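You operate a simulated robot arm through the tools that you are given. There is no shell and no other tool. Be economical: measure what you need, move in short steps, check, and stop when the job is done.

Carry out the task below with a simulated robot arm. There is one attempt and no reset: what you move stays moved.

## Task
Plug in the leader, free the brake, wind to 35 N, then brake.
Fine: the leader goes in the brass socket; go by the pull gauge; do not overwind, the wire whips and parts.

It is judged by the outcome, as a careful person would: the job done as asked, and still so three seconds after it is handed in. It fails if anything else is knocked over, pushed out of place, dropped, spilled or broken.

## Robot
A 7-joint arm with a two-finger parallel gripper, fixed in place. Base frame: the origin is at the foot of the arm, x ahead of it, y to its left, z up; the work surface is at about z = 0.806. Readings come in m, degrees, newtons and seconds.
With the tool pointing down near the work surface it reaches from about 0.24 to 0.68 m from the base axis. Its first joint turns from -66.0 to 66.0 degrees. Payload 2.4 kg.
The TCP is the grasp point between the finger pads, 0.03 m short of the fingertips. In the tool frame z runs along the fingers and y along their closing line. Largest opening 0.094 m; finger width 0.028, thickness 0.01; the body of the gripper, 0.05 by 0.096 m, starts 0.055 m behind the TCP.
Orientation is that of the tool frame in the base frame, as a unit quaternion [w, x, y, z]. With the fingers straight down and closing along the base's y, the tool's x points along the base's -x, its y along +y and its z along -z.

## Interface
- The arm moves only by the tool drive_tool. Its arguments are lists of equal length, an entry for each row: "offset": the shift along the base's x, y, z in m, a list of three; "dr": the turn, a rotation vector about the base's x, y, z in degrees, a list of three. In form: {"offset": [[tx, ty, tz], ...], "dr": [[wx, wy, wz], ...]}. A call has 1 to 8 rows; each row is the pose to reach, as a shift and turn from the pose commanded when the call began. "jaw" is the finger opening in m, from 0 to 0.094, set as the call begins (left out, the last holds). Each row takes 0.2 s and may step no farther than 0.05 m and 8.6 degrees from the row before; otherwise, or with a gripper value out of range, the whole call is refused. Where a pose cannot be reached the arm comes as near as it can. A force on the tool above 40 N (or 10 N above the force at the start of the call, whichever is more), or a blocked arm, ends the call early, and 0.2 s more pass. The fingers move at their own pace (about 0.153 m/s each) and stop on an object; they squeeze with about 29 N. The grip force told is the motor's: it shows also when the fingers shut on nothing. Time passes only in rows, and 0.2 s behind the last, so rows that repeat a pose let the fingers close. It gives the time, the measured TCP pose, the force on the tool (base axes), the opening and the grip force at its end, in the units of the frame above (readings bear some noise).
- Cameras (640 x 400 px; columns grow to the right, rows downward): "scene" is fixed at [0.0341, 0.4753, 1.4317]; the picture's right is [-0.76, -0.65, 0.00], its down [-0.43, 0.50, -0.75] and it looks along [0.49, -0.57, -0.66] (base axes); focal length 284 px, centre (320, 200). "wrist" rides on the gripper at [-0.037, 0, -0.058] in the tool frame; the picture's right is [0.00, -1.00, 0.00], its down [0.97, 0.00, -0.24] and it looks along [0.24, 0.00, 0.97] (tool axes); focal length 218 px, centre (320, 200).
- snapshot(camera): a new picture of that camera. It takes no simulated time.
- pixel_to_xyz(camera, pixels): for up to 12 pixels [column, row] of the newest picture of that camera ("zoom" is the newest enlarged one), the place [x, y, z] in the base frame of the surface seen there, good to about 0.002 m. It takes no simulated time.
- close_up(camera, box): a new picture of the part [left, top, right, bottom] of that camera's present view, enlarged. It takes no simulated time.
- job_done(): hands the job in; it is judged then, once.

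Go step by step. Measure first, check grasps and placings, and put right what went wrong. The budget is 80 turns and 34 pictures, counting those below and the enlarged ones. Unless the task says otherwise, let go and move clear before handing in, and close with one line.

The tools are called as name(argument=value, ...) on one line, values as JSON. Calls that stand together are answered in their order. drive_tool: Moves the arm, as the interface text tells. Its arguments: {"type":"object","properties":{"offset":{"type":"array","items":{"type":"array","items":{"type":"number"}}},"dr":{"type":"array","items":{"type":"array","items":{"type":"number"}}},"jaw":{"type":"number"}},"required":["offset","dr"]} The other tools are called the same way: snapshot (camera) takes a picture; pixel_to_xyz (camera, pixels) gives the place of the surface under pixels of a picture; close_up (camera, box) takes an enlarged picture of a part of a camera's view; job_done () hands the job in.

At the start:

```text
t: 0.0
position: [0.3495, -0.0229, 1.1809]
tool_rot: [0.001, 0.0, 1.0, 0.001]
wrist_force: [0.4, 0.7, -0.3]
grip_width: 0.0939
grip_force: 0.0
```

scene: 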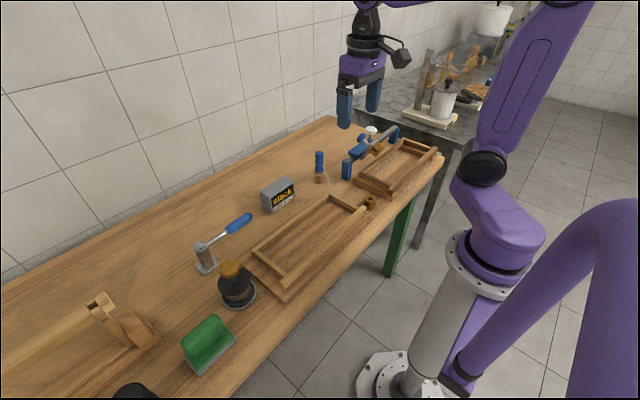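
wrist: 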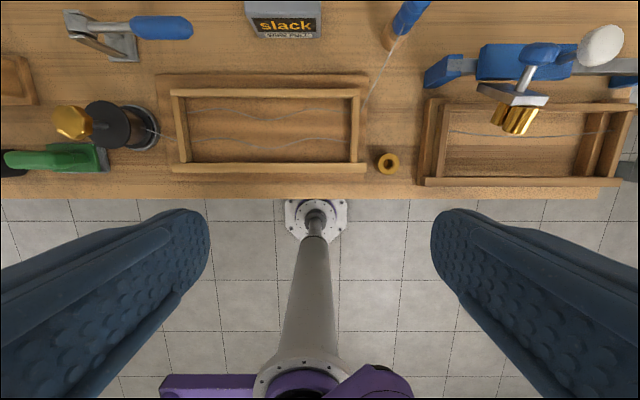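

The opening pictures show a lever with a blue handle, a display reading "slack", a black drum with a gold knob and a blue plug, along with brass parts. I'll look closer before measuring.

close_up(camera="wrist", box=[360, 0, 640, 200])

close_up(camera="wrist", box=[0, 0, 240, 200])

close_up(camera="scene", box=[180, 110, 460, 300])

```text
2.00 times, centred on (500, 100) of wrist
```

zoom: 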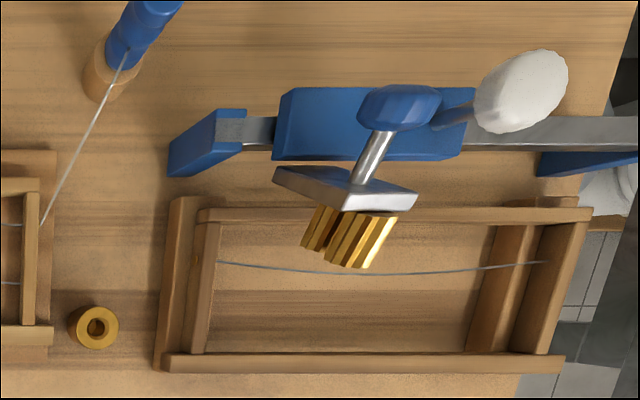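

```text
2.00 times, centred on (120, 100) of wrist
```

zoom: 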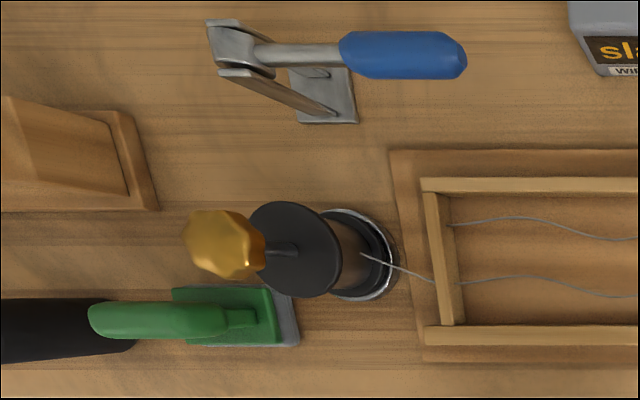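

```text
2.11 times, centred on (320, 205) of scene
```

zoom: 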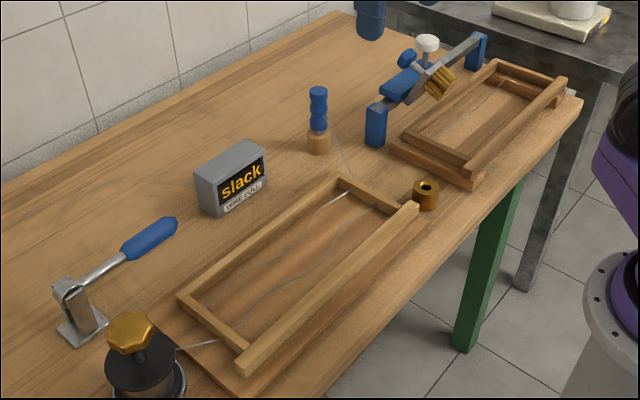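

The brass ring at wrist (388,163) is the socket and the blue-handled plug stands in a wooden holder, with its wire going into the tray. I'll measure the key places from the scene zoom.

pixel_to_xyz(camera="zoom", pixels=[[318, 92], [319, 112], [319, 128], [319, 148], [427, 187], [426, 205], [131, 320], [130, 333], [168, 227], [128, 252], [70, 288], [138, 360]])

close_up(camera="scene", box=[180, 200, 280, 320])

pixel_to_xyz(camera="wrist", pixels=[[388, 163], [388, 153], [378, 163], [399, 163], [388, 174], [73, 122], [72, 108], [72, 137], [185, 27], [150, 27], [85, 18], [410, 10]])

```text
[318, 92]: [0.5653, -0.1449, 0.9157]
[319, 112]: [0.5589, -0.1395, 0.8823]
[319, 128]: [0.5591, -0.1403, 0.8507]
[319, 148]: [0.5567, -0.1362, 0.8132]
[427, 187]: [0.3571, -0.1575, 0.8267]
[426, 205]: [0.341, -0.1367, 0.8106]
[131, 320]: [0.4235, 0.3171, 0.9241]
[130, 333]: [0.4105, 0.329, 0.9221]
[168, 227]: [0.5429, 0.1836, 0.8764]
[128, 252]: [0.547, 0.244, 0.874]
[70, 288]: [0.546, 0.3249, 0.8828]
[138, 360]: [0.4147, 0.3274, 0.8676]
```

```text
3.33 times, centred on (230, 260) of scene
```

zoom: 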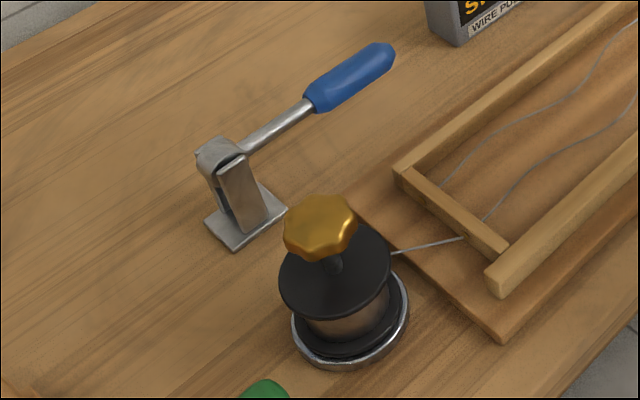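

```text
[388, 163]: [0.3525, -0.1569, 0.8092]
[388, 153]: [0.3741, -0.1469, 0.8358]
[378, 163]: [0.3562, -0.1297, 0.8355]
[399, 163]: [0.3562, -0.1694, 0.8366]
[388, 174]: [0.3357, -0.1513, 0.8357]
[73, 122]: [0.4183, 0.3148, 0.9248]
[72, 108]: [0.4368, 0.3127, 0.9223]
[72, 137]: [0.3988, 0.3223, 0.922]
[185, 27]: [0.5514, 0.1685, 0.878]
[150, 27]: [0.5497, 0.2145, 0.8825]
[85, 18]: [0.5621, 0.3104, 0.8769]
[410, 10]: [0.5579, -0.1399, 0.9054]
```

The socket centre is about (0.355, -0.151), with its top at z 0.836. The plug axis is near (0.566, -0.147), with its top around z 0.92. I'll move above the plug and look.

drive_tool(offset=[[0.036, -0.0205, -0.02], [0.072, -0.041, -0.04], [0.108, -0.0615, -0.06], [0.144, -0.082, -0.08], [0.18, -0.1025, -0.1], [0.214, -0.123, -0.12], [0.214, -0.123, -0.16]], dr=[[0, 0, 0], [0, 0, 0], [0, 0, 0], [0, 0, 0], [0, 0, 0], [0, 0, 0], [0, 0, 0]], jaw=0.06)

snapshot(camera="wrist")

```text
t: 1.6
position: [0.5653, -0.1457, 1.021]
tool_rot: [0.0, -0.001, 1.0, 0.0]
wrist_force: [0.3, -0.3, -0.2]
grip_width: 0.06
grip_force: 0.0
```

```text
27 pictures are left
```

wrist: 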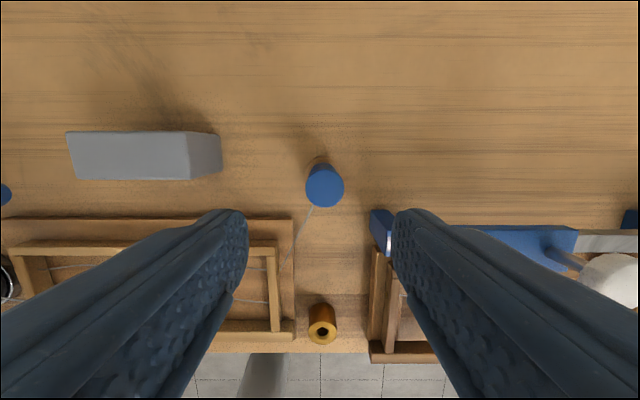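

The plug's top circle is centred at (325,187) and the socket top at (322,330). I'll measure both, plus the nearby blue rail.

pixel_to_xyz(camera="wrist", pixels=[[325, 187], [308, 187], [342, 187], [325, 170], [325, 204], [310, 330], [334, 330], [322, 321], [322, 342], [375, 216], [380, 245], [322, 332]])

close_up(camera="wrist", box=[270, 150, 390, 350])

```text
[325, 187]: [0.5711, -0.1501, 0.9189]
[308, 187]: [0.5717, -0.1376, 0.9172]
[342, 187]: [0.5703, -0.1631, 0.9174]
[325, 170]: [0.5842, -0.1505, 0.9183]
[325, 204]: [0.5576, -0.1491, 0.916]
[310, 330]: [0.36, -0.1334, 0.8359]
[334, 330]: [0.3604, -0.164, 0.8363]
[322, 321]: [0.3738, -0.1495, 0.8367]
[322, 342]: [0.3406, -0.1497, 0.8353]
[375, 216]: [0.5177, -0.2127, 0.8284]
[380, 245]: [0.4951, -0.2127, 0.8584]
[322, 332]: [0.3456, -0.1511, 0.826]
```

```text
2.00 times, centred on (330, 250) of wrist
```

zoom: 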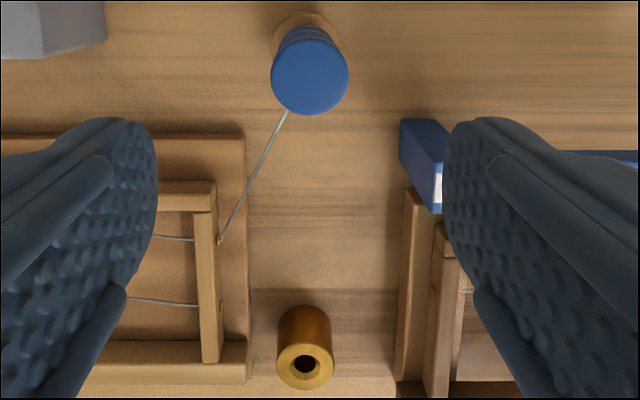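

The plug axis is (0.571, -0.150), with a 26 mm diameter and its top at 0.918. I'll descend to TCP z≈0.888 and then grip.

drive_tool(offset=[[0.0057, -0.0043, -0.045], [0.0057, -0.0043, -0.09], [0.0057, -0.0043, -0.133]], dr=[[0, 0, 0], [0, 0, 0], [0, 0, 0]])

drive_tool(offset=[[0, 0, 0], [0, 0, 0], [0, 0, 0]], dr=[[0, 0, 0], [0, 0, 0], [0, 0, 0]], jaw=0.0)

```text
t: 2.4
position: [0.5715, -0.1488, 0.8893]
tool_rot: [0.001, 0.0, 1.0, 0.0]
wrist_force: [-0.1, 0.6, -0.6]
grip_width: 0.06
grip_force: 0.0
```

```text
t: 3.2
position: [0.5696, -0.1501, 0.8896]
tool_rot: [0.0, 0.001, 1.0, 0.0]
wrist_force: [-0.1, 1.0, -0.3]
grip_width: 0.029
grip_force: 28.6
```

The jaws hold the handle at 29 mm. I'll lift it in steps.

drive_tool(offset=[[0, 0, 0.02], [0, 0, 0.04], [0, 0, 0.06], [0, 0, 0.08]], dr=[[0, 0, 0], [0, 0, 0], [0, 0, 0], [0, 0, 0]])

close_up(camera="scene", box=[280, 90, 420, 230])

```text
t: 4.2
position: [0.5704, -0.1503, 0.9695]
tool_rot: [0.0, -0.001, 1.0, 0.0]
wrist_force: [0.0, 0.0, -0.6]
grip_width: 0.0287
grip_force: 28.9
```

```text
2.86 times, centred on (350, 160) of scene
```

zoom: 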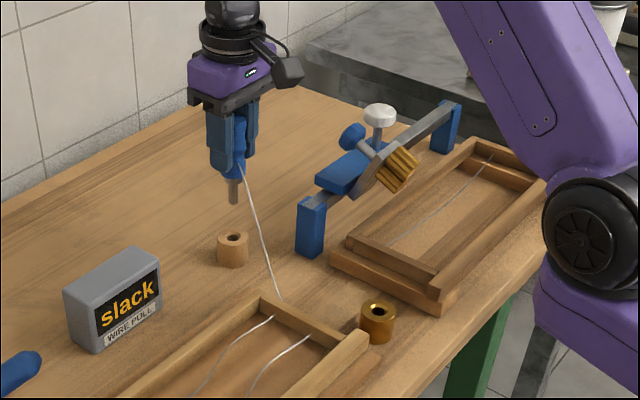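

The plug is out, with its pin hanging at about (233,185–203). I'll measure the pin tip and the socket hole.

pixel_to_xyz(camera="zoom", pixels=[[233, 182], [233, 192], [233, 202], [230, 192], [236, 192], [378, 304], [367, 308], [389, 307], [378, 312], [233, 235], [244, 165], [240, 174]])

```text
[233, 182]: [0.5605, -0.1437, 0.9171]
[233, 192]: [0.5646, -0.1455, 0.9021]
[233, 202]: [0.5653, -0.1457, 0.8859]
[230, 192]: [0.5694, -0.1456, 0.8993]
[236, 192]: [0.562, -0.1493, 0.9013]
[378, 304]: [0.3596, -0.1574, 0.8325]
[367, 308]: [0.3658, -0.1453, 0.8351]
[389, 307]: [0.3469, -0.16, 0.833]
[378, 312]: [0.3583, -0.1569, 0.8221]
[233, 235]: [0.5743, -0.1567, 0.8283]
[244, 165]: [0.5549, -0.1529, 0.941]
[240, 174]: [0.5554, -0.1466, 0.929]
```

The pin is vertical, on the TCP axis, with its tip about 0.085 below the TCP. I'll carry it over the socket at about the same height.

drive_tool(offset=[[-0.036, 0, 0], [-0.072, 0, 0], [-0.108, 0, 0], [-0.144, 0, 0], [-0.18, 0, 0], [-0.214, 0, 0], [-0.214, 0, -0.02]], dr=[[0, 0, 0], [0, 0, 0], [0, 0, 0], [0, 0, 0], [0, 0, 0], [0, 0, 0], [0, 0, 0]])

close_up(camera="scene", box=[330, 140, 420, 220])

snapshot(camera="wrist")

```text
t: 5.8
position: [0.3562, -0.152, 0.9497]
tool_rot: [0.0, 0.0, 1.0, 0.001]
wrist_force: [-0.8, 0.6, -1.2]
grip_width: 0.0286
grip_force: 29.5
```

```text
5.00 times, centred on (375, 180) of scene
```

zoom: 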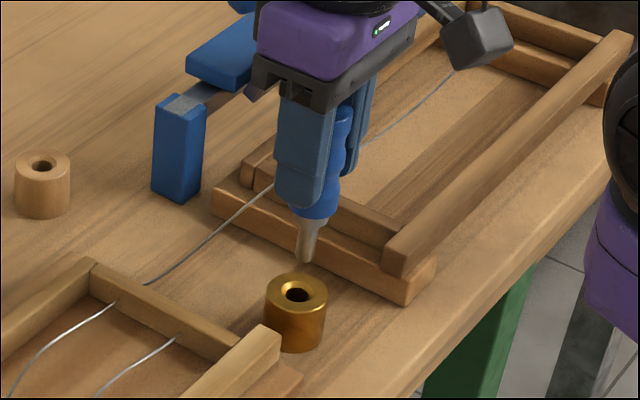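

```text
23 pictures are left
```

wrist: 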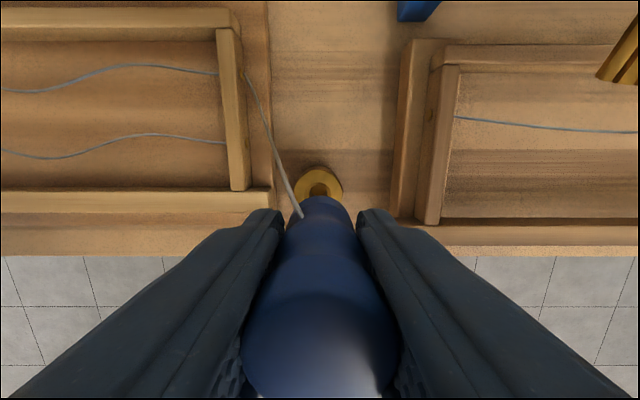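

The plug looks possibly swung in the grip, with its handle going from (340,120) to the pin at (305,262). I'll measure the pin and hole.

pixel_to_xyz(camera="zoom", pixels=[[310, 225], [306, 243], [304, 258], [297, 235], [317, 238], [342, 120], [322, 200], [298, 284], [278, 294], [318, 294], [298, 306], [267, 296]])

pixel_to_xyz(camera="wrist", pixels=[[320, 168], [298, 186], [342, 186], [320, 184], [320, 190], [325, 205], [325, 230], [320, 300], [320, 380]])

```text
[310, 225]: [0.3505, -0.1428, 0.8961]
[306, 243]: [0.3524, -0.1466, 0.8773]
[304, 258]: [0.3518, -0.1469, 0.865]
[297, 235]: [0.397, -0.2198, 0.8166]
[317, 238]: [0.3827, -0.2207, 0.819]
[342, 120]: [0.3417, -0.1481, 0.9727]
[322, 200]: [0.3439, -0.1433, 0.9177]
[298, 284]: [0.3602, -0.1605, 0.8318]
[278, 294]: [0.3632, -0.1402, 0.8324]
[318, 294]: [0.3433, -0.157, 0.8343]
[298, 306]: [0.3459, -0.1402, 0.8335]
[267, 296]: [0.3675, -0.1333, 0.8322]
```

```text
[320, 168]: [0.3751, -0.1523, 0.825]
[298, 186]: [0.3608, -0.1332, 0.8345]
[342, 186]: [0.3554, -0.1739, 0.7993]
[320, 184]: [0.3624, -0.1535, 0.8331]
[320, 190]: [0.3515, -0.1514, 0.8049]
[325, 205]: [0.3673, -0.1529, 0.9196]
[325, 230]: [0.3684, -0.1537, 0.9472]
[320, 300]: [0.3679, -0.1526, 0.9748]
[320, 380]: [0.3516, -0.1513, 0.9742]
```

The pin is vertical and centred over the hole within a couple of mm, and the socket mouth is chamfered. I'll lower slowly and watch the force.

drive_tool(offset=[[0, 0, -0.01], [0, 0, -0.018], [0, 0, -0.024], [0, 0, -0.03]], dr=[[0, 0, 0], [0, 0, 0], [0, 0, 0], [0, 0, 0]])

close_up(camera="scene", box=[340, 160, 400, 220])

```text
t: 6.8
position: [0.3558, -0.1505, 0.9196]
tool_rot: [0.001, 0.0, 1.0, 0.0]
wrist_force: [-0.1, 0.0, -0.2]
grip_width: 0.0291
grip_force: 28.7
```

```text
6.67 times, centred on (370, 190) of scene
```

zoom: 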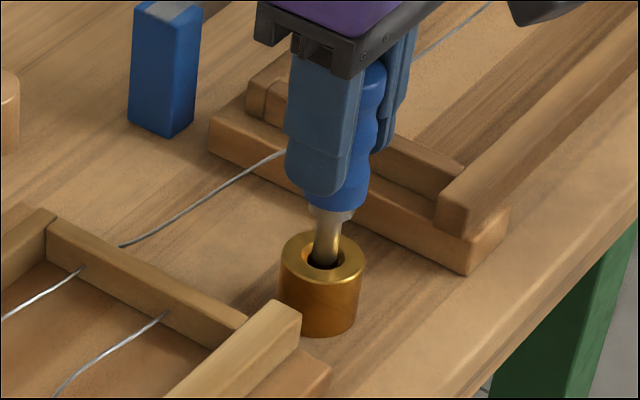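

The pin tip is in the hole mouth at (326,258) with no force. I'll continue down.

drive_tool(offset=[[0, 0, -0.006], [0, 0, -0.012], [0, 0, -0.018], [0, 0, -0.022], [0, 0, -0.026], [0, 0, -0.03], [0, 0, -0.034]], dr=[[0, 0, 0], [0, 0, 0], [0, 0, 0], [0, 0, 0], [0, 0, 0], [0, 0, 0], [0, 0, 0]])

close_up(camera="scene", box=[340, 160, 400, 220])

```text
t: 8.4
position: [0.3556, -0.1495, 0.8855]
tool_rot: [0.0, -0.001, 1.0, 0.0]
wrist_force: [-1.4, -2.8, 18.7]
grip_width: 0.029
grip_force: 28.9
```

```text
6.67 times, centred on (370, 190) of scene
```

zoom: 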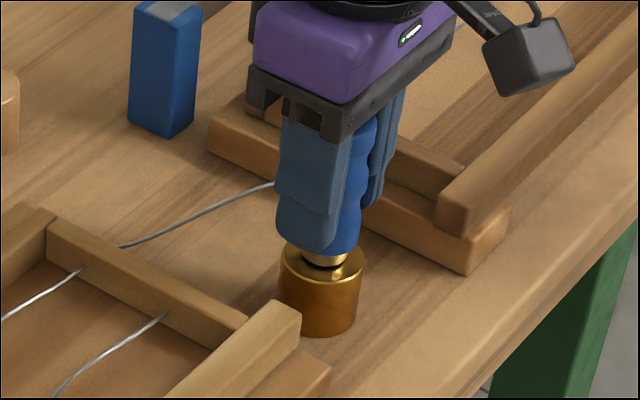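

An 18.7 N upward force shows contact, and the plug is nearly seated. I'll push slightly more to see whether it clicks or is at the bottom.

drive_tool(offset=[[0, 0, -0.002], [0, 0, -0.004]], dr=[[0, 0, 0], [0, 0, 0]])

```text
t: 9.0
position: [0.3567, -0.1507, 0.8805]
tool_rot: [0.0, -0.001, 1.0, 0.0]
wrist_force: [0.7, 2.1, 18.4]
grip_width: 0.0289
grip_force: 29.4
```

It moved another 4–5 mm at the same force, which suggests a friction fit. I'll go on a little.

drive_tool(offset=[[0, 0, -0.003], [0, 0, -0.006]], dr=[[0, 0, 0], [0, 0, 0]])

close_up(camera="scene", box=[340, 160, 400, 220])

```text
t: 9.6
position: [0.3569, -0.1508, 0.8762]
tool_rot: [0.0, 0.0, 1.0, 0.0]
wrist_force: [2.1, 3.7, 19.0]
grip_width: 0.029
grip_force: 29.6
```

```text
6.67 times, centred on (370, 190) of scene
```

zoom: 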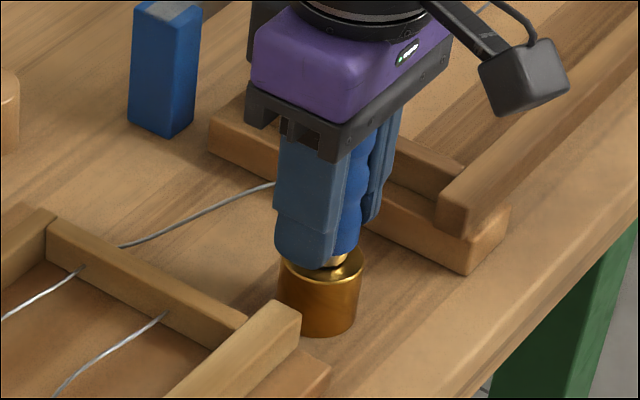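

The handle edge stays at about (345,252) while the fingers slid down it, so the plug is at the bottom of the socket. I'll release, raise and look.

drive_tool(offset=[[0, 0, 0.004], [0, 0, 0.004], [0, 0, 0.004]], dr=[[0, 0, 0], [0, 0, 0], [0, 0, 0]], jaw=0.06)

drive_tool(offset=[[0, 0, 0.04], [0, 0, 0.085], [0, 0, 0.13], [0, 0.04, 0.16]], dr=[[0, 0, 0], [0, 0, 0], [0, 0, 0], [0, 0, 0]])

close_up(camera="scene", box=[180, 120, 420, 300])

```text
t: 10.4
position: [0.3577, -0.1498, 0.8785]
tool_rot: [0.0, -0.001, 1.0, 0.0]
wrist_force: [0.1, -0.5, 0.3]
grip_width: 0.0602
grip_force: 0.1
```

```text
t: 11.4
position: [0.3568, -0.1107, 1.04]
tool_rot: [0.0, 0.0, 1.0, 0.0]
wrist_force: [-0.6, -0.3, -0.1]
grip_width: 0.0599
grip_force: 0.0
```

```text
2.22 times, centred on (300, 210) of scene
```

zoom: 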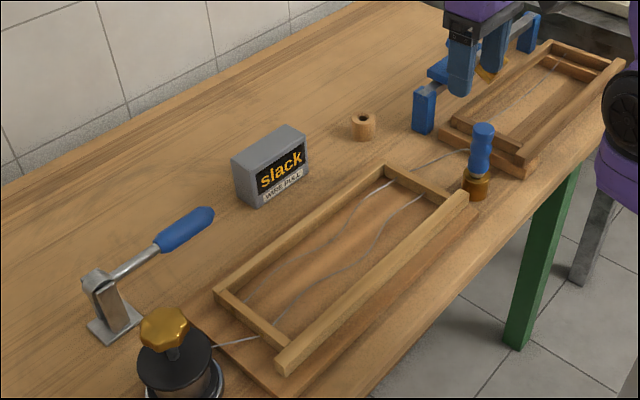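

The plug stands upright in the socket at (478,165). Next is the brake lever, so I'll go above its handle (0.549, 0.212, 0.878) and turn the tool by -90° about z.

drive_tool(offset=[[0.017, 0.029, 0], [0.034, 0.058, 0], [0.051, 0.087, 0], [0.068, 0.116, 0], [0.085, 0.145, 0], [0.102, 0.174, 0]], dr=[[0, 0, -8], [0, 0, -16], [0, 0, -24], [0, 0, -32], [0, 0, -40], [0, 0, -48]])

drive_tool(offset=[[0.018, 0.03, 0], [0.036, 0.06, 0], [0.054, 0.09, 0], [0.072, 0.12, 0], [0.09, 0.149, 0], [0.09, 0.149, 0]], dr=[[0, 0, -8], [0, 0, -16], [0, 0, -24], [0, 0, -32], [0, 0, -40], [0, 0, -42]])

snapshot(camera="wrist")

```text
t: 12.8
position: [0.4582, 0.0635, 1.0394]
tool_rot: [0.0, 0.407, 0.913, 0.001]
wrist_force: [0.5, 0.8, 0.9]
grip_width: 0.0601
grip_force: 0.1
```

```text
t: 14.2
position: [0.5478, 0.2114, 1.0401]
tool_rot: [0.0, 0.708, 0.706, 0.0]
wrist_force: [0.6, -0.5, 0.2]
grip_width: 0.0599
grip_force: 0.1
```

```text
18 pictures are left
```

wrist: 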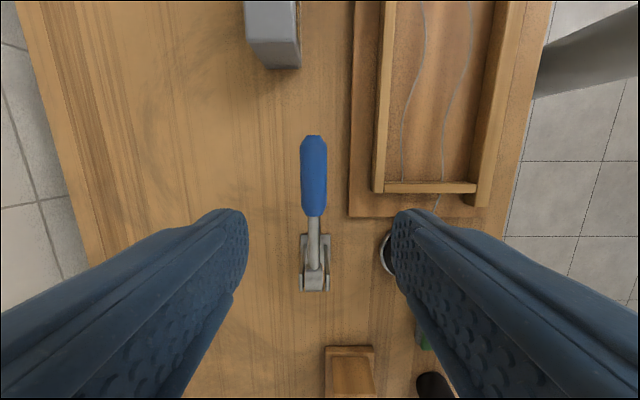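

The lever runs from (314,268) at the pivot to (313,137) at the handle tip. I'll measure it.

pixel_to_xyz(camera="wrist", pixels=[[313, 140], [313, 165], [313, 190], [313, 210], [313, 235], [313, 262], [302, 180], [325, 180], [303, 240], [328, 240], [313, 280], [388, 262]])

```text
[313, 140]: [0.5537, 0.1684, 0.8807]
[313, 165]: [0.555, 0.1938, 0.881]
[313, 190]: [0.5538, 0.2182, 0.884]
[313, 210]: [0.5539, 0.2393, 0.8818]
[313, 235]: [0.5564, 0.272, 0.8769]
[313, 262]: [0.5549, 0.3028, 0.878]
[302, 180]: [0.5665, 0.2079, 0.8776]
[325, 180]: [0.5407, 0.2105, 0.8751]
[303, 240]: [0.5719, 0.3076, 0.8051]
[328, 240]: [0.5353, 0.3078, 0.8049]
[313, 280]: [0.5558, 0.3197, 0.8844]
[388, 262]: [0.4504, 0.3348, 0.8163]
```

The handle axis is at x 0.554 and z≈0.871, spanning y 0.167–0.245, with the pivot near y 0.318. I'll descend and grip at y≈0.205.

drive_tool(offset=[[0.006, -0.006, -0.045], [0.006, -0.006, -0.09], [0.006, -0.006, -0.135], [0.006, -0.006, -0.167]], dr=[[0, 0, 0], [0, 0, 0], [0, 0, 0], [0, 0, 0]])

drive_tool(offset=[[0, 0, 0], [0, 0, 0], [0, 0, 0]], dr=[[0, 0, 0], [0, 0, 0], [0, 0, 0]], jaw=0.0)

```text
t: 15.2
position: [0.5538, 0.2061, 0.8719]
tool_rot: [0.001, 0.708, 0.707, 0.001]
wrist_force: [-0.3, 0.1, 0.6]
grip_width: 0.0601
grip_force: 0.1
```

```text
t: 16.0
position: [0.5558, 0.2049, 0.8712]
tool_rot: [0.001, 0.707, 0.707, 0.0]
wrist_force: [13.0, 2.5, -7.2]
grip_width: 0.0319
grip_force: 45.1
```

I hold the handle at 32 mm. I'll gently lift it about 8° around the pivot to feel whether it moves.

drive_tool(offset=[[0, 0.0002, 0.005], [0, 0.0004, 0.01], [0, 0.001, 0.0157]], dr=[[-2.5, 0, 0], [-5, 0, 0], [-8, 0, 0]])

```text
t: 16.8
position: [0.554, 0.2068, 0.8886]
tool_rot: [0.05, 0.705, 0.706, -0.049]
wrist_force: [10.2, -0.5, -1.5]
grip_width: 0.0318
grip_force: 45.2
```

The lever rises freely with little force. I'll continue along the arc to about 40°.

drive_tool(offset=[[0, 0.0033, 0.0154], [0, 0.0087, 0.0303], [0, 0.0161, 0.0442], [0, 0.0253, 0.0569]], dr=[[-8, 0, 0], [-16, 0, 0], [-24, 0, 0], [-32, 0, 0]])

snapshot(camera="scene")

```text
t: 17.8
position: [0.5542, 0.2332, 0.9458]
tool_rot: [0.244, 0.664, 0.664, -0.242]
wrist_force: [9.5, 0.1, 10.9]
grip_width: 0.0319
grip_force: 44.8
```

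```text
17 pictures are left
```

scene: 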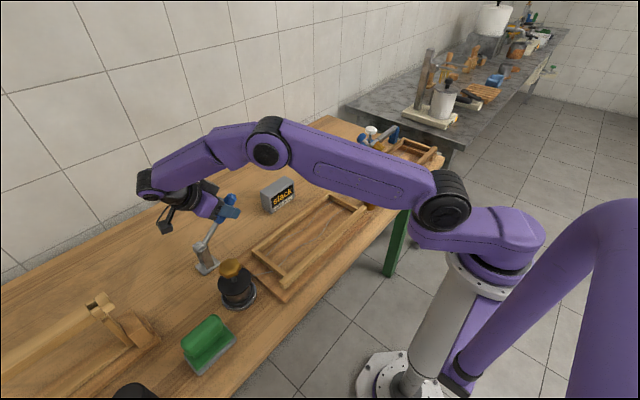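

The lever is up at about 40° in the picture with no stop felt yet. I'll continue along the arc to find the end stop.

drive_tool(offset=[[0, 0.011, 0.0114], [0, 0.0234, 0.0211], [0, 0.0371, 0.029]], dr=[[-8, 0, 0], [-16, 0, 0], [-24, 0, 0]])

close_up(camera="scene", box=[130, 120, 330, 310])

```text
t: 18.4
position: [0.5557, 0.2452, 0.9557]
tool_rot: [0.333, 0.615, 0.625, -0.346]
wrist_force: [9.8, 3.0, -8.0]
grip_width: 0.032
grip_force: 44.8
out of reach, approached as far as the arm can: row 3
stopped in row 3: the force on the tool passed its limit (the readings are from after the stop); the commanded pose is now the measured one
```

```text
2.11 times, centred on (230, 215) of scene
```

zoom: 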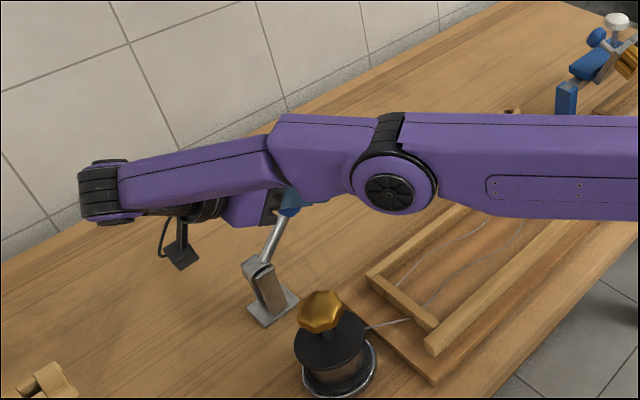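

The lever stopped at about 50°, likely its upper stop. I'll release and back off along the tool axis while straightening the tool.

drive_tool(offset=[[0, 0, 0], [0, 0, 0], [0, 0.02, 0.015], [0, 0.03, 0.04], [0, 0.03, 0.075], [0, 0.03, 0.11]], dr=[[0, 0, 0], [0, 0, 0], [0, 0, 0], [4, 0, 0], [11, 0, 0], [19, 0, 0]], jaw=0.07)

```text
t: 19.8
position: [0.5529, 0.2733, 1.0663]
tool_rot: [0.227, 0.66, 0.675, -0.239]
wrist_force: [-0.9, -0.3, 0.1]
grip_width: 0.0699
grip_force: 0.0
out of reach, approached as far as the arm can: row 3, 4
```

Clear of the lever. I'll straighten the tool while moving above the knob (0.418, 0.318).

drive_tool(offset=[[-0.027, 0.009, 0], [-0.054, 0.018, 0], [-0.081, 0.027, 0], [-0.108, 0.036, 0], [-0.135, 0.045, 0]], dr=[[8, 0, 0], [16, 0, 0], [24, 0, 0], [32, 0, 0], [38.7, 0, 0]])

snapshot(camera="wrist")

snapshot(camera="scene")

```text
t: 21.0
position: [0.4187, 0.3203, 1.0657]
tool_rot: [-0.005, 0.697, 0.717, -0.002]
wrist_force: [-0.5, 0.6, 0.6]
grip_width: 0.0698
grip_force: 0.0
```

```text
15 pictures are left
```

wrist: 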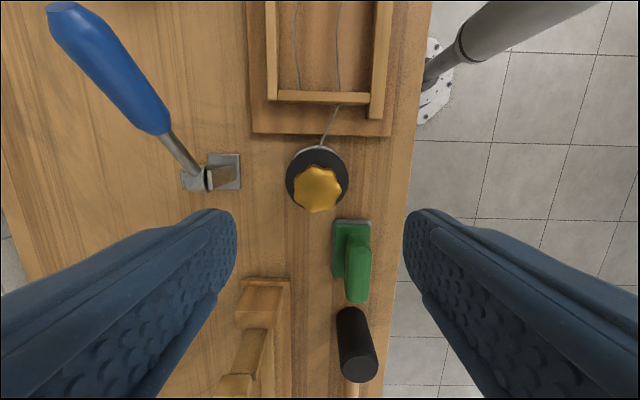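

```text
14 pictures are left
```

scene: 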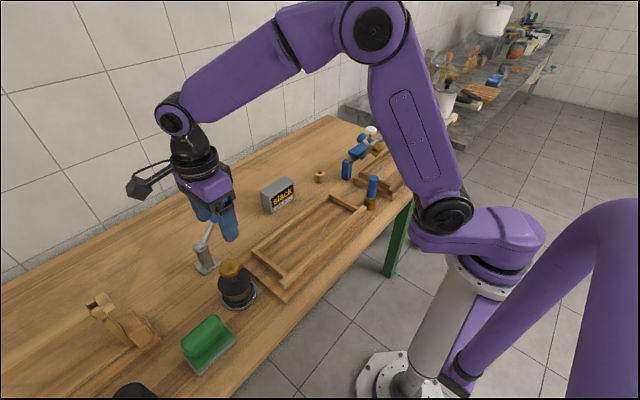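

The lever stays up. Now I'll measure the knob, at (317,188) in the wrist picture.

pixel_to_xyz(camera="wrist", pixels=[[317, 188], [294, 188], [342, 188], [317, 168], [317, 209], [317, 150], [290, 175], [352, 262], [130, 90], [60, 30], [348, 175]])

close_up(camera="wrist", box=[260, 120, 380, 220])

```text
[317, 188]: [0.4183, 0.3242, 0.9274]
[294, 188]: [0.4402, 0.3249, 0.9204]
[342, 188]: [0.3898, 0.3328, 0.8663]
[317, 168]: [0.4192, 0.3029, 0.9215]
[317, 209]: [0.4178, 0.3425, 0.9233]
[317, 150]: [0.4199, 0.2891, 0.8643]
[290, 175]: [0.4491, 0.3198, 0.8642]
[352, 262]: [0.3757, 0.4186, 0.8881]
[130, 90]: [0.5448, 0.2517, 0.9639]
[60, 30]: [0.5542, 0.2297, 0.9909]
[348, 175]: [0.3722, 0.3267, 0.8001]
```

```text
4.00 times, centred on (320, 170) of wrist
```

zoom: 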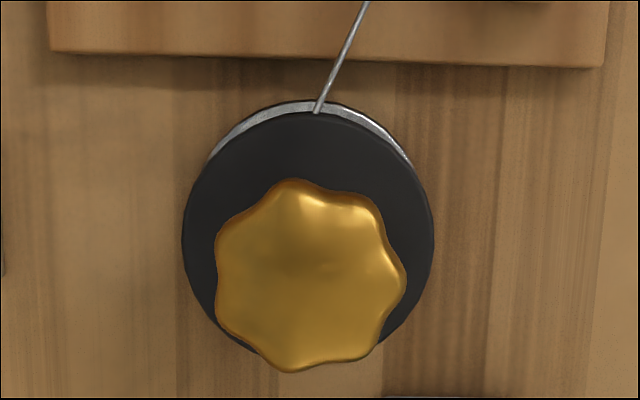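

The knob centre is (0.4185, 0.323), about 44 mm across, with its top at z 0.927 and the drum flange at 0.864. I'll descend to TCP z 0.912 and grip.

drive_tool(offset=[[0, 0.003, -0.045], [0, 0.003, -0.09], [0, 0.003, -0.13], [0, 0.003, -0.153]], dr=[[0, 0, 0], [0, 0, 0], [0, 0, 0], [0, 0, 0]])

drive_tool(offset=[[0, 0, 0], [0, 0, 0], [0, 0, 0]], dr=[[0, 0, 0], [0, 0, 0], [0, 0, 0]], jaw=0.0)

drive_tool(offset=[[0, 0, 0], [0, 0, 0], [0, 0, 0], [0, 0, 0], [0, 0, 0], [0, 0, 0]], dr=[[0, 0, -8], [0, 0, -16], [0, 0, -24], [0, 0, -32], [0, 0, -40], [0, 0, -48]])

close_up(camera="scene", box=[180, 150, 380, 320])

```text
t: 22.0
position: [0.4202, 0.3235, 0.9132]
tool_rot: [-0.004, 0.698, 0.716, -0.003]
wrist_force: [-0.1, 0.2, -0.3]
grip_width: 0.0698
grip_force: 0.0
```

```text
t: 22.8
position: [0.4199, 0.3239, 0.913]
tool_rot: [-0.004, 0.698, 0.717, -0.001]
wrist_force: [8.4, 12.6, -14.5]
grip_width: 0.0444
grip_force: 44.9
```

```text
t: 24.2
position: [0.4202, 0.3257, 0.9148]
tool_rot: [-0.006, 0.929, 0.37, 0.003]
wrist_force: [13.1, 24.1, -22.4]
grip_width: 0.0441
grip_force: 44.8
```

```text
2.35 times, centred on (280, 235) of scene
```

zoom: 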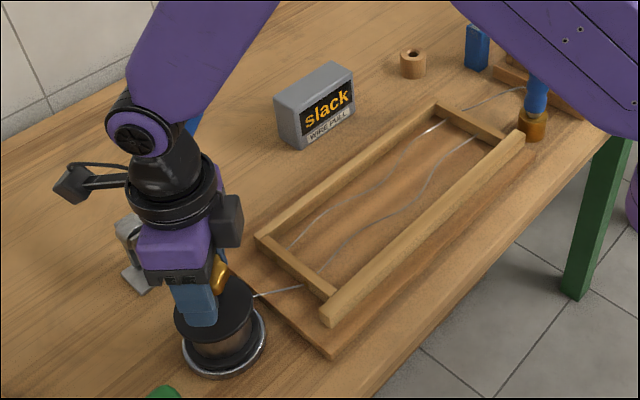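

The jaws turned with the knob by 48° clockwise and the gauge still reads slack. Side force rose a little, so I'll release, re-centre and take a look at the knob and wire.

drive_tool(offset=[[0, 0, 0], [0, 0, 0], [0, -0.002, 0.045], [0, -0.002, 0.09]], dr=[[0, 0, 0], [0, 0, 0], [0, 0, 0], [0, 0, 0]], jaw=0.07)

snapshot(camera="wrist")

```text
t: 25.2
position: [0.4177, 0.3224, 1.0044]
tool_rot: [-0.006, 0.929, 0.37, -0.001]
wrist_force: [0.1, 0.1, 0.8]
grip_width: 0.0701
grip_force: 0.1
```

```text
11 pictures are left
```

wrist: 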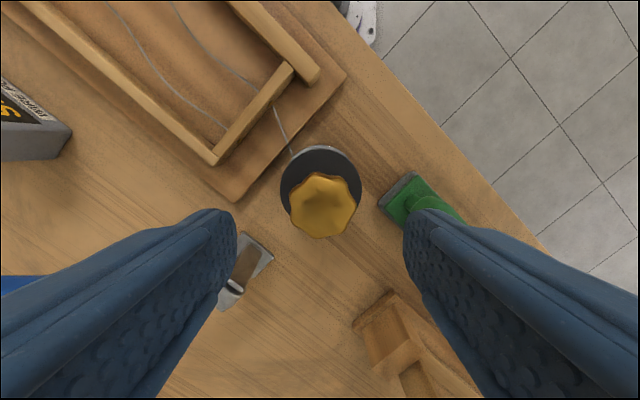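

I'll refine the knob centre from this same picture, at no picture cost.

pixel_to_xyz(camera="wrist", pixels=[[320, 205], [290, 203], [354, 203], [322, 174], [322, 237], [298, 182], [346, 182], [296, 226], [348, 228], [292, 150]])

```text
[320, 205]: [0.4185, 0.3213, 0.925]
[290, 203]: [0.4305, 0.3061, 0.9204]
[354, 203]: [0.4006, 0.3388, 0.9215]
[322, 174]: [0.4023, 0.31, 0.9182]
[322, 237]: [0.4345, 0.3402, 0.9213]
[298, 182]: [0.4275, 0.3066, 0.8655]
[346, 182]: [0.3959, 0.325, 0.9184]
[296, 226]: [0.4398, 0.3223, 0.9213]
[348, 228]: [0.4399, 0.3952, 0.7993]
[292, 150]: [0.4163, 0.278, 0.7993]
```

The knob centre (≈0.4175, 0.323) matches the TCP. I'll turn the wrist back counter-clockwise by 256°, open and raised, to gain a long clockwise stroke without regripping.

drive_tool(offset=[[0, 0, 0], [0, 0, 0], [0, 0, 0], [0, 0, 0], [0, 0, 0], [0, 0, 0], [0, 0, 0], [0, 0, 0]], dr=[[0, 0, 8], [0, 0, 16], [0, 0, 24], [0, 0, 32], [0, 0, 40], [0, 0, 48], [0, 0, 56], [0, 0, 64]])

drive_tool(offset=[[0, 0, 0], [0, 0, 0], [0, 0, 0], [0, 0, 0], [0, 0, 0], [0, 0, 0], [0, 0, 0], [0, 0, 0]], dr=[[0, 0, 8], [0, 0, 16], [0, 0, 24], [0, 0, 32], [0, 0, 40], [0, 0, 48], [0, 0, 56], [0, 0, 64]])

drive_tool(offset=[[0, 0, 0], [0, 0, 0], [0, 0, 0], [0, 0, 0], [0, 0, 0], [0, 0, 0], [0, 0, 0], [0, 0, 0]], dr=[[0, 0, 8], [0, 0, 16], [0, 0, 24], [0, 0, 32], [0, 0, 40], [0, 0, 48], [0, 0, 56], [0, 0, 64]])

drive_tool(offset=[[0, 0, 0], [0, 0, 0], [0, 0, 0], [0, 0, 0], [0, 0, 0], [0, 0, 0], [0, 0, 0], [0, 0, 0]], dr=[[0, 0, 8], [0, 0, 16], [0, 0, 24], [0, 0, 32], [0, 0, 40], [0, 0, 48], [0, 0, 56], [0, 0, 64]])

```text
t: 27.0
position: [0.418, 0.3203, 1.0032]
tool_rot: [-0.004, 0.591, 0.807, -0.003]
wrist_force: [0.9, -0.4, -0.2]
grip_width: 0.0697
grip_force: 0.0
```

```text
t: 28.8
position: [0.419, 0.3213, 1.003]
tool_rot: [-0.002, 0.072, 0.997, -0.005]
wrist_force: [-0.8, -0.4, 0.6]
grip_width: 0.07
grip_force: 0.0
```

```text
t: 30.6
position: [0.4199, 0.3207, 1.0036]
tool_rot: [0.001, -0.467, 0.884, -0.006]
wrist_force: [0.5, -0.4, -0.3]
grip_width: 0.07
grip_force: 0.1
```

```text
t: 32.4
position: [0.4184, 0.3204, 1.0027]
tool_rot: [-0.004, 0.865, -0.503, 0.004]
wrist_force: [-0.1, -0.6, 0.5]
grip_width: 0.07
grip_force: 0.1
```

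The full turn back was reachable. Now I'll descend, grip, wind 64° clockwise and read the gauge.

drive_tool(offset=[[-0.001, 0.0025, -0.045], [-0.001, 0.0025, -0.09]], dr=[[0, 0, 0], [0, 0, 0]])

drive_tool(offset=[[0, 0, 0], [0, 0, 0], [0, 0, 0]], dr=[[0, 0, 0], [0, 0, 0], [0, 0, 0]], jaw=0.0)

drive_tool(offset=[[0, 0, 0], [0, 0, 0], [0, 0, 0], [0, 0, 0], [0, 0, 0], [0, 0, 0], [0, 0, 0], [0, 0, 0]], dr=[[0, 0, -8], [0, 0, -16], [0, 0, -24], [0, 0, -32], [0, 0, -40], [0, 0, -48], [0, 0, -56], [0, 0, -64]])

close_up(camera="scene", box=[180, 150, 380, 320])

```text
t: 33.0
position: [0.4176, 0.3237, 0.9121]
tool_rot: [-0.003, 0.864, -0.503, 0.004]
wrist_force: [0.6, 0.1, -0.4]
grip_width: 0.0704
grip_force: 0.1
```

```text
t: 33.8
position: [0.4192, 0.3248, 0.9127]
tool_rot: [-0.006, 0.864, -0.504, 0.004]
wrist_force: [19.2, 10.0, -16.7]
grip_width: 0.0446
grip_force: 45.0
```

```text
t: 34.7
position: [0.4196, 0.325, 0.9119]
tool_rot: [-0.007, 0.747, -0.665, 0.005]
wrist_force: [7.8, 5.3, -10.3]
grip_width: 0.0443
grip_force: 44.7
stopped in row 4: the force on the tool passed its limit (the readings are from after the stop); the commanded pose is now the measured one
```

```text
2.35 times, centred on (280, 235) of scene
```

zoom: 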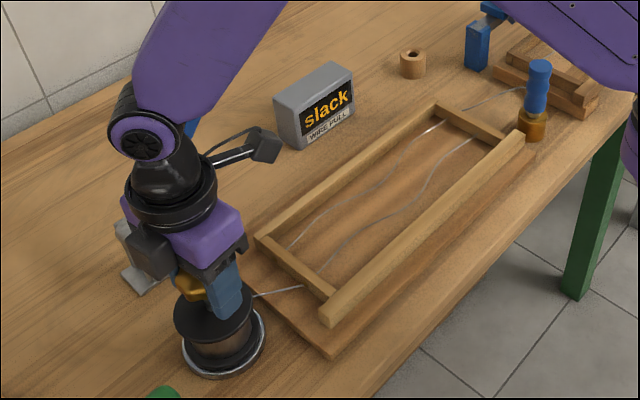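

The call stopped on side force after about 24°. The force readings suggest the true knob axis lies about 2 mm further in +x and +y. I'll shift the command to unload the grip before continuing.

drive_tool(offset=[[0.001, 0.001, -0.002], [0.001, 0.001, -0.002]], dr=[[0, 0, 0], [0, 0, 0]])

```text
t: 35.3
position: [0.4194, 0.3251, 0.9137]
tool_rot: [-0.006, 0.747, -0.665, 0.005]
wrist_force: [-5.1, -8.5, 27.6]
grip_width: 0.0442
grip_force: 45.2
```

Stiffness is about 13–19 N/mm, so balance lies slightly back from here. I'll nudge back and wind on in a short call.

drive_tool(offset=[[-0.0004, -0.0006, 0.0015], [-0.0004, -0.0006, 0.0015]], dr=[[0, 0, 0], [0, 0, 0]])

drive_tool(offset=[[0, 0, 0], [0, 0, 0], [0, 0, 0]], dr=[[0, 0, -8], [0, 0, -16], [0, 0, -24]])

```text
t: 35.9
position: [0.4199, 0.3245, 0.9134]
tool_rot: [-0.007, 0.747, -0.665, 0.005]
wrist_force: [1.2, 0.5, 13.8]
grip_width: 0.0447
grip_force: 44.7
```

```text
t: 36.7
position: [0.4192, 0.3253, 0.9132]
tool_rot: [0.005, -0.592, 0.806, -0.006]
wrist_force: [1.6, 0.0, 4.3]
grip_width: 0.0442
grip_force: 45.0
```

The forces are small now and the turn is smooth. I'll wind another 40° and read the gauge.

drive_tool(offset=[[0, 0, 0], [0, 0, 0], [0, 0, 0], [0, 0, 0], [0, 0, 0]], dr=[[0, 0, -8], [0, 0, -16], [0, 0, -24], [0, 0, -32], [0, 0, -40]])

close_up(camera="scene", box=[180, 150, 380, 320])

```text
t: 37.9
position: [0.4206, 0.3253, 0.913]
tool_rot: [0.003, -0.28, 0.96, -0.007]
wrist_force: [4.7, 6.2, -10.4]
grip_width: 0.0441
grip_force: 44.7
```

```text
2.35 times, centred on (280, 235) of scene
```

zoom: 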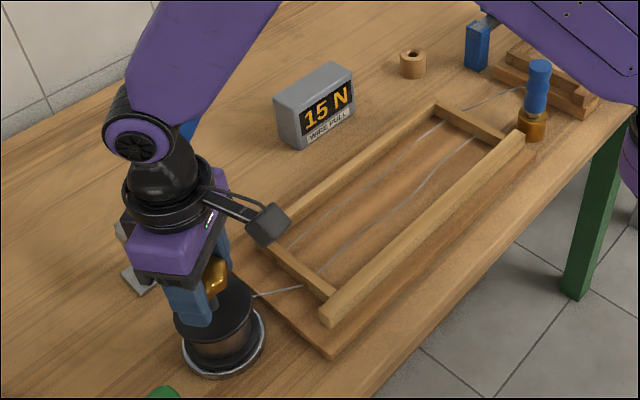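

The gauge reads 15 N, so clockwise winds. I'll take one small 6° step to get the slope.

drive_tool(offset=[[0, 0, 0.0], [0, 0, 0.0]], dr=[[0, 0, -3], [0, 0, -6]])

close_up(camera="scene", box=[250, 165, 310, 220])

```text
t: 38.5
position: [0.4198, 0.3247, 0.9129]
tool_rot: [0.003, -0.229, 0.973, -0.007]
wrist_force: [6.3, 6.6, -12.6]
grip_width: 0.0444
grip_force: 44.7
```

```text
7.27 times, centred on (280, 192) of scene
```

zoom: 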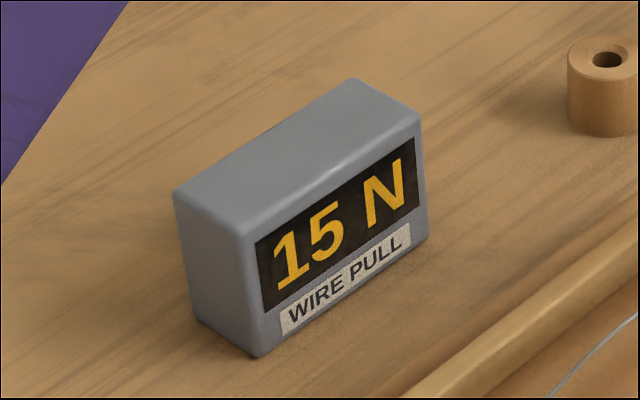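

It still reads 15 N, so the display may be coarse. I'll wind another 10°.

drive_tool(offset=[[0, 0, -0.0004], [0, 0, -0.0004], [0, 0, -0.0004]], dr=[[0, 0, -4], [0, 0, -8], [0, 0, -10]])

close_up(camera="scene", box=[250, 165, 310, 220])

```text
t: 39.3
position: [0.4194, 0.3251, 0.9126]
tool_rot: [0.002, -0.144, 0.99, -0.007]
wrist_force: [5.9, 7.6, -3.2]
grip_width: 0.0444
grip_force: 45.8
```

```text
7.27 times, centred on (280, 192) of scene
```

zoom: 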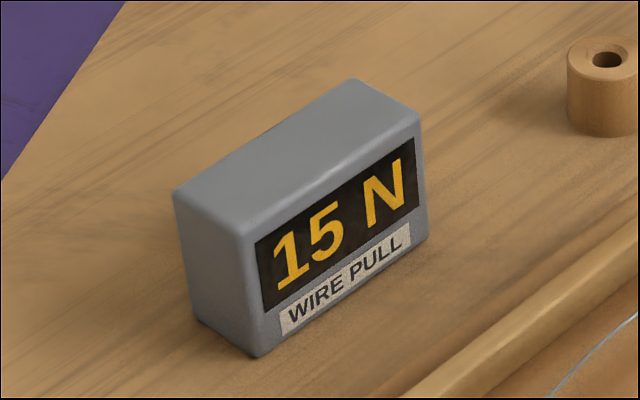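

Still 15 N after 16°. I'll wind 16° more and look at both gauge and knob to check that the knob turns.

drive_tool(offset=[[0.0003, 0.0003, -0.0002], [0.0003, 0.0003, -0.0002]], dr=[[0, 0, -8], [0, 0, -16]])

close_up(camera="scene", box=[190, 165, 320, 310])

```text
t: 39.9
position: [0.4194, 0.3243, 0.9119]
tool_rot: [0.0, -0.005, 1.0, -0.007]
wrist_force: [-3.0, 0.2, 12.0]
grip_width: 0.0444
grip_force: 45.0
```

```text
2.76 times, centred on (255, 238) of scene
```

zoom: 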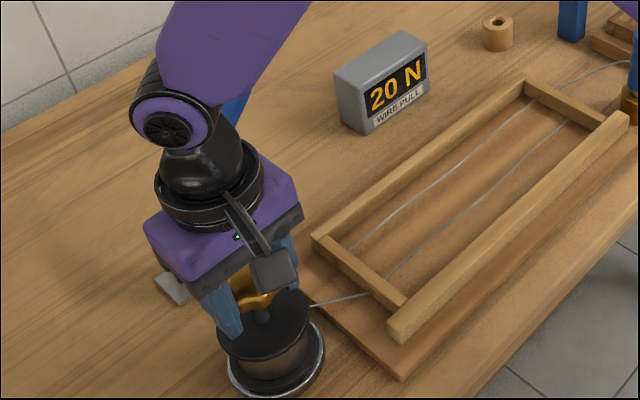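

The gauge reads 20 N and steps in fives. The slope is about 0.15–0.3 N per degree, so I'll wind 30° more.

drive_tool(offset=[[0.0001, 0, 0.0003], [0.0001, 0, 0.0005], [0.0001, 0, 0.0005], [0.0001, 0, 0.0005]], dr=[[0, 0, -8], [0, 0, -16], [0, 0, -24], [0, 0, -30]])

close_up(camera="scene", box=[190, 165, 320, 310])

```text
t: 40.9
position: [0.4199, 0.3256, 0.9139]
tool_rot: [-0.002, 0.254, 0.967, -0.008]
wrist_force: [-7.7, -3.0, 10.9]
grip_width: 0.0441
grip_force: 44.8
```

```text
2.76 times, centred on (255, 238) of scene
```

zoom: 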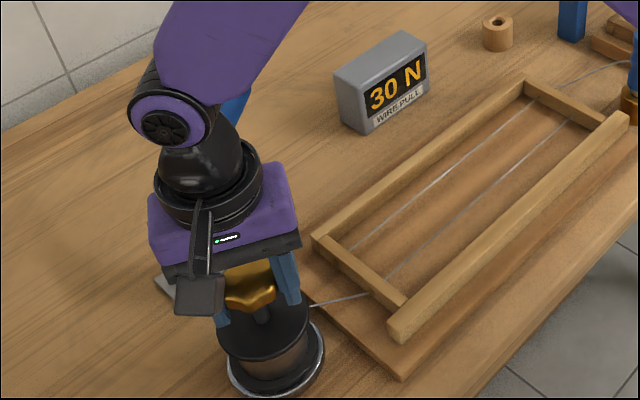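

The gauge reads 30 N at +198°, a slope near 0.28 N/°. I'll wind 16° more.

drive_tool(offset=[[0.0003, 0.0001, 0.0005], [0.0003, 0.0001, 0.0005], [0.0003, 0.0001, 0.0005]], dr=[[0, 0, -8], [0, 0, -16], [0, 0, -16]])

close_up(camera="scene", box=[190, 165, 320, 310])

```text
t: 41.7
position: [0.4191, 0.3256, 0.9125]
tool_rot: [-0.003, 0.387, 0.922, -0.008]
wrist_force: [-8.7, -0.9, -1.8]
grip_width: 0.0445
grip_force: 44.4
```

```text
2.76 times, centred on (255, 238) of scene
```

zoom: 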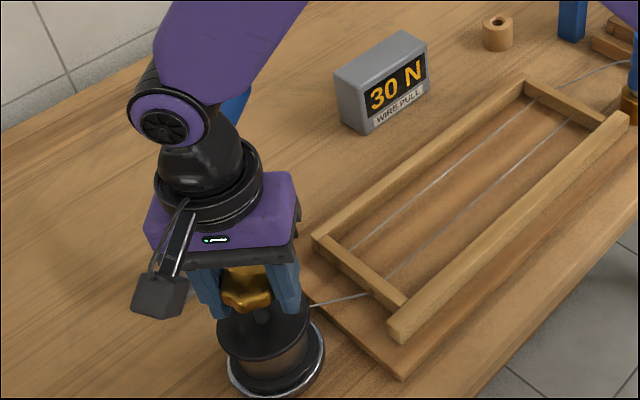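

Still 30 N at 214°. The bounds put the pull at 31–32.5 N with a slope of about 0.235 N/°, so I'll wind 11° more.

drive_tool(offset=[[0.0003, 0, 0], [0.0003, 0, 0], [0.0003, 0, 0]], dr=[[0, 0, -6], [0, 0, -11], [0, 0, -11]])

close_up(camera="scene", box=[190, 165, 320, 310])

```text
t: 42.5
position: [0.4195, 0.3261, 0.9122]
tool_rot: [-0.005, 0.472, 0.882, -0.007]
wrist_force: [-9.7, -1.8, -10.1]
grip_width: 0.044
grip_force: 44.5
```

```text
2.76 times, centred on (255, 238) of scene
```

zoom: 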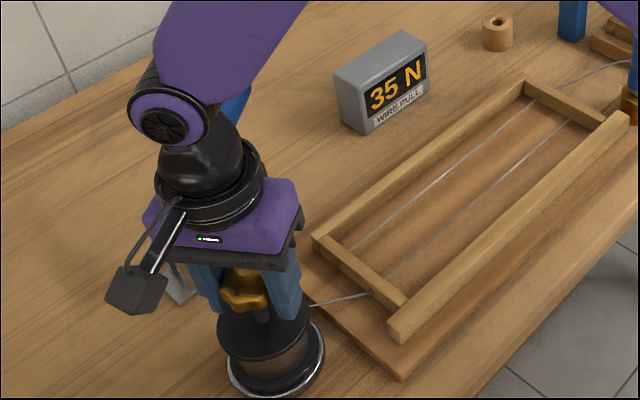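

The gauge reads 35 N. I'll release gently, rise and verify the reading holds.

drive_tool(offset=[[0, 0, 0], [0, 0, 0], [0, 0, 0.045], [0, 0, 0.09], [0, 0, 0.135], [0.03, -0.01, 0.16]], dr=[[0, 0, 0], [0, 0, 0], [0, 0, 0], [0, 0, 0], [0, 0, 0], [0, 0, 0]], jaw=0.07)

close_up(camera="scene", box=[180, 155, 320, 310])

```text
t: 43.9
position: [0.4527, 0.3152, 1.0727]
tool_rot: [-0.003, 0.472, 0.882, -0.007]
wrist_force: [0.0, 0.7, 0.2]
grip_width: 0.0699
grip_force: 0.1
```

```text
2.58 times, centred on (250, 232) of scene
```

zoom: 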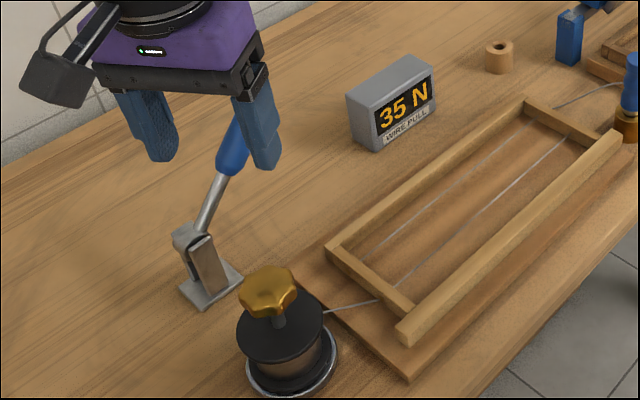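

It holds 35 N after release. The lever is still up, so I'll measure its handle to push it down with closed fingertips.

pixel_to_xyz(camera="zoom", pixels=[[238, 125], [232, 145], [227, 165], [213, 200], [205, 222]])

drive_tool(offset=[[0.035, -0.028, 0.01], [0.07, -0.056, 0.02], [0.1015, -0.08, 0.02], [0.1015, -0.08, 0.02]], dr=[[0, 0, -8], [0, 0, -16], [0, 0, -24], [0, 0, -32]], jaw=0.0)

```text
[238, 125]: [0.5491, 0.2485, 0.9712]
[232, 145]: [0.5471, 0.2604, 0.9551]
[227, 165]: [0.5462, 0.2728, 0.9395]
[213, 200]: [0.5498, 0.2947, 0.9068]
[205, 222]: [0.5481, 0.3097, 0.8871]
```

```text
t: 44.9
position: [0.5532, 0.2353, 1.0929]
tool_rot: [-0.005, 0.698, 0.716, -0.005]
wrist_force: [0.1, 0.2, -0.8]
grip_width: 0.0
grip_force: 29.1
```

The lever stands at about 54°. I'll push its handle down along its arc with the closed fingertips, back to the original horizontal position.

drive_tool(offset=[[0.001, 0.034, -0.02], [0.001, 0.034, -0.06], [0.001, 0.034, -0.079], [0.001, 0.022, -0.09], [0.001, 0.0095, -0.101], [0.001, -0.011, -0.126], [0.001, -0.024, -0.1565], [0.001, -0.028, -0.174]], dr=[[0, 0, 0], [0, 0, 0], [0, 0, 0], [0, 0, 0], [0, 0, 0], [0, 0, 0], [0, 0, 0], [0, 0, 0]])

```text
t: 46.7
position: [0.5546, 0.2073, 0.9193]
tool_rot: [-0.005, 0.697, 0.717, -0.006]
wrist_force: [-0.3, -0.4, -0.6]
grip_width: 0.0
grip_force: 29.0
```

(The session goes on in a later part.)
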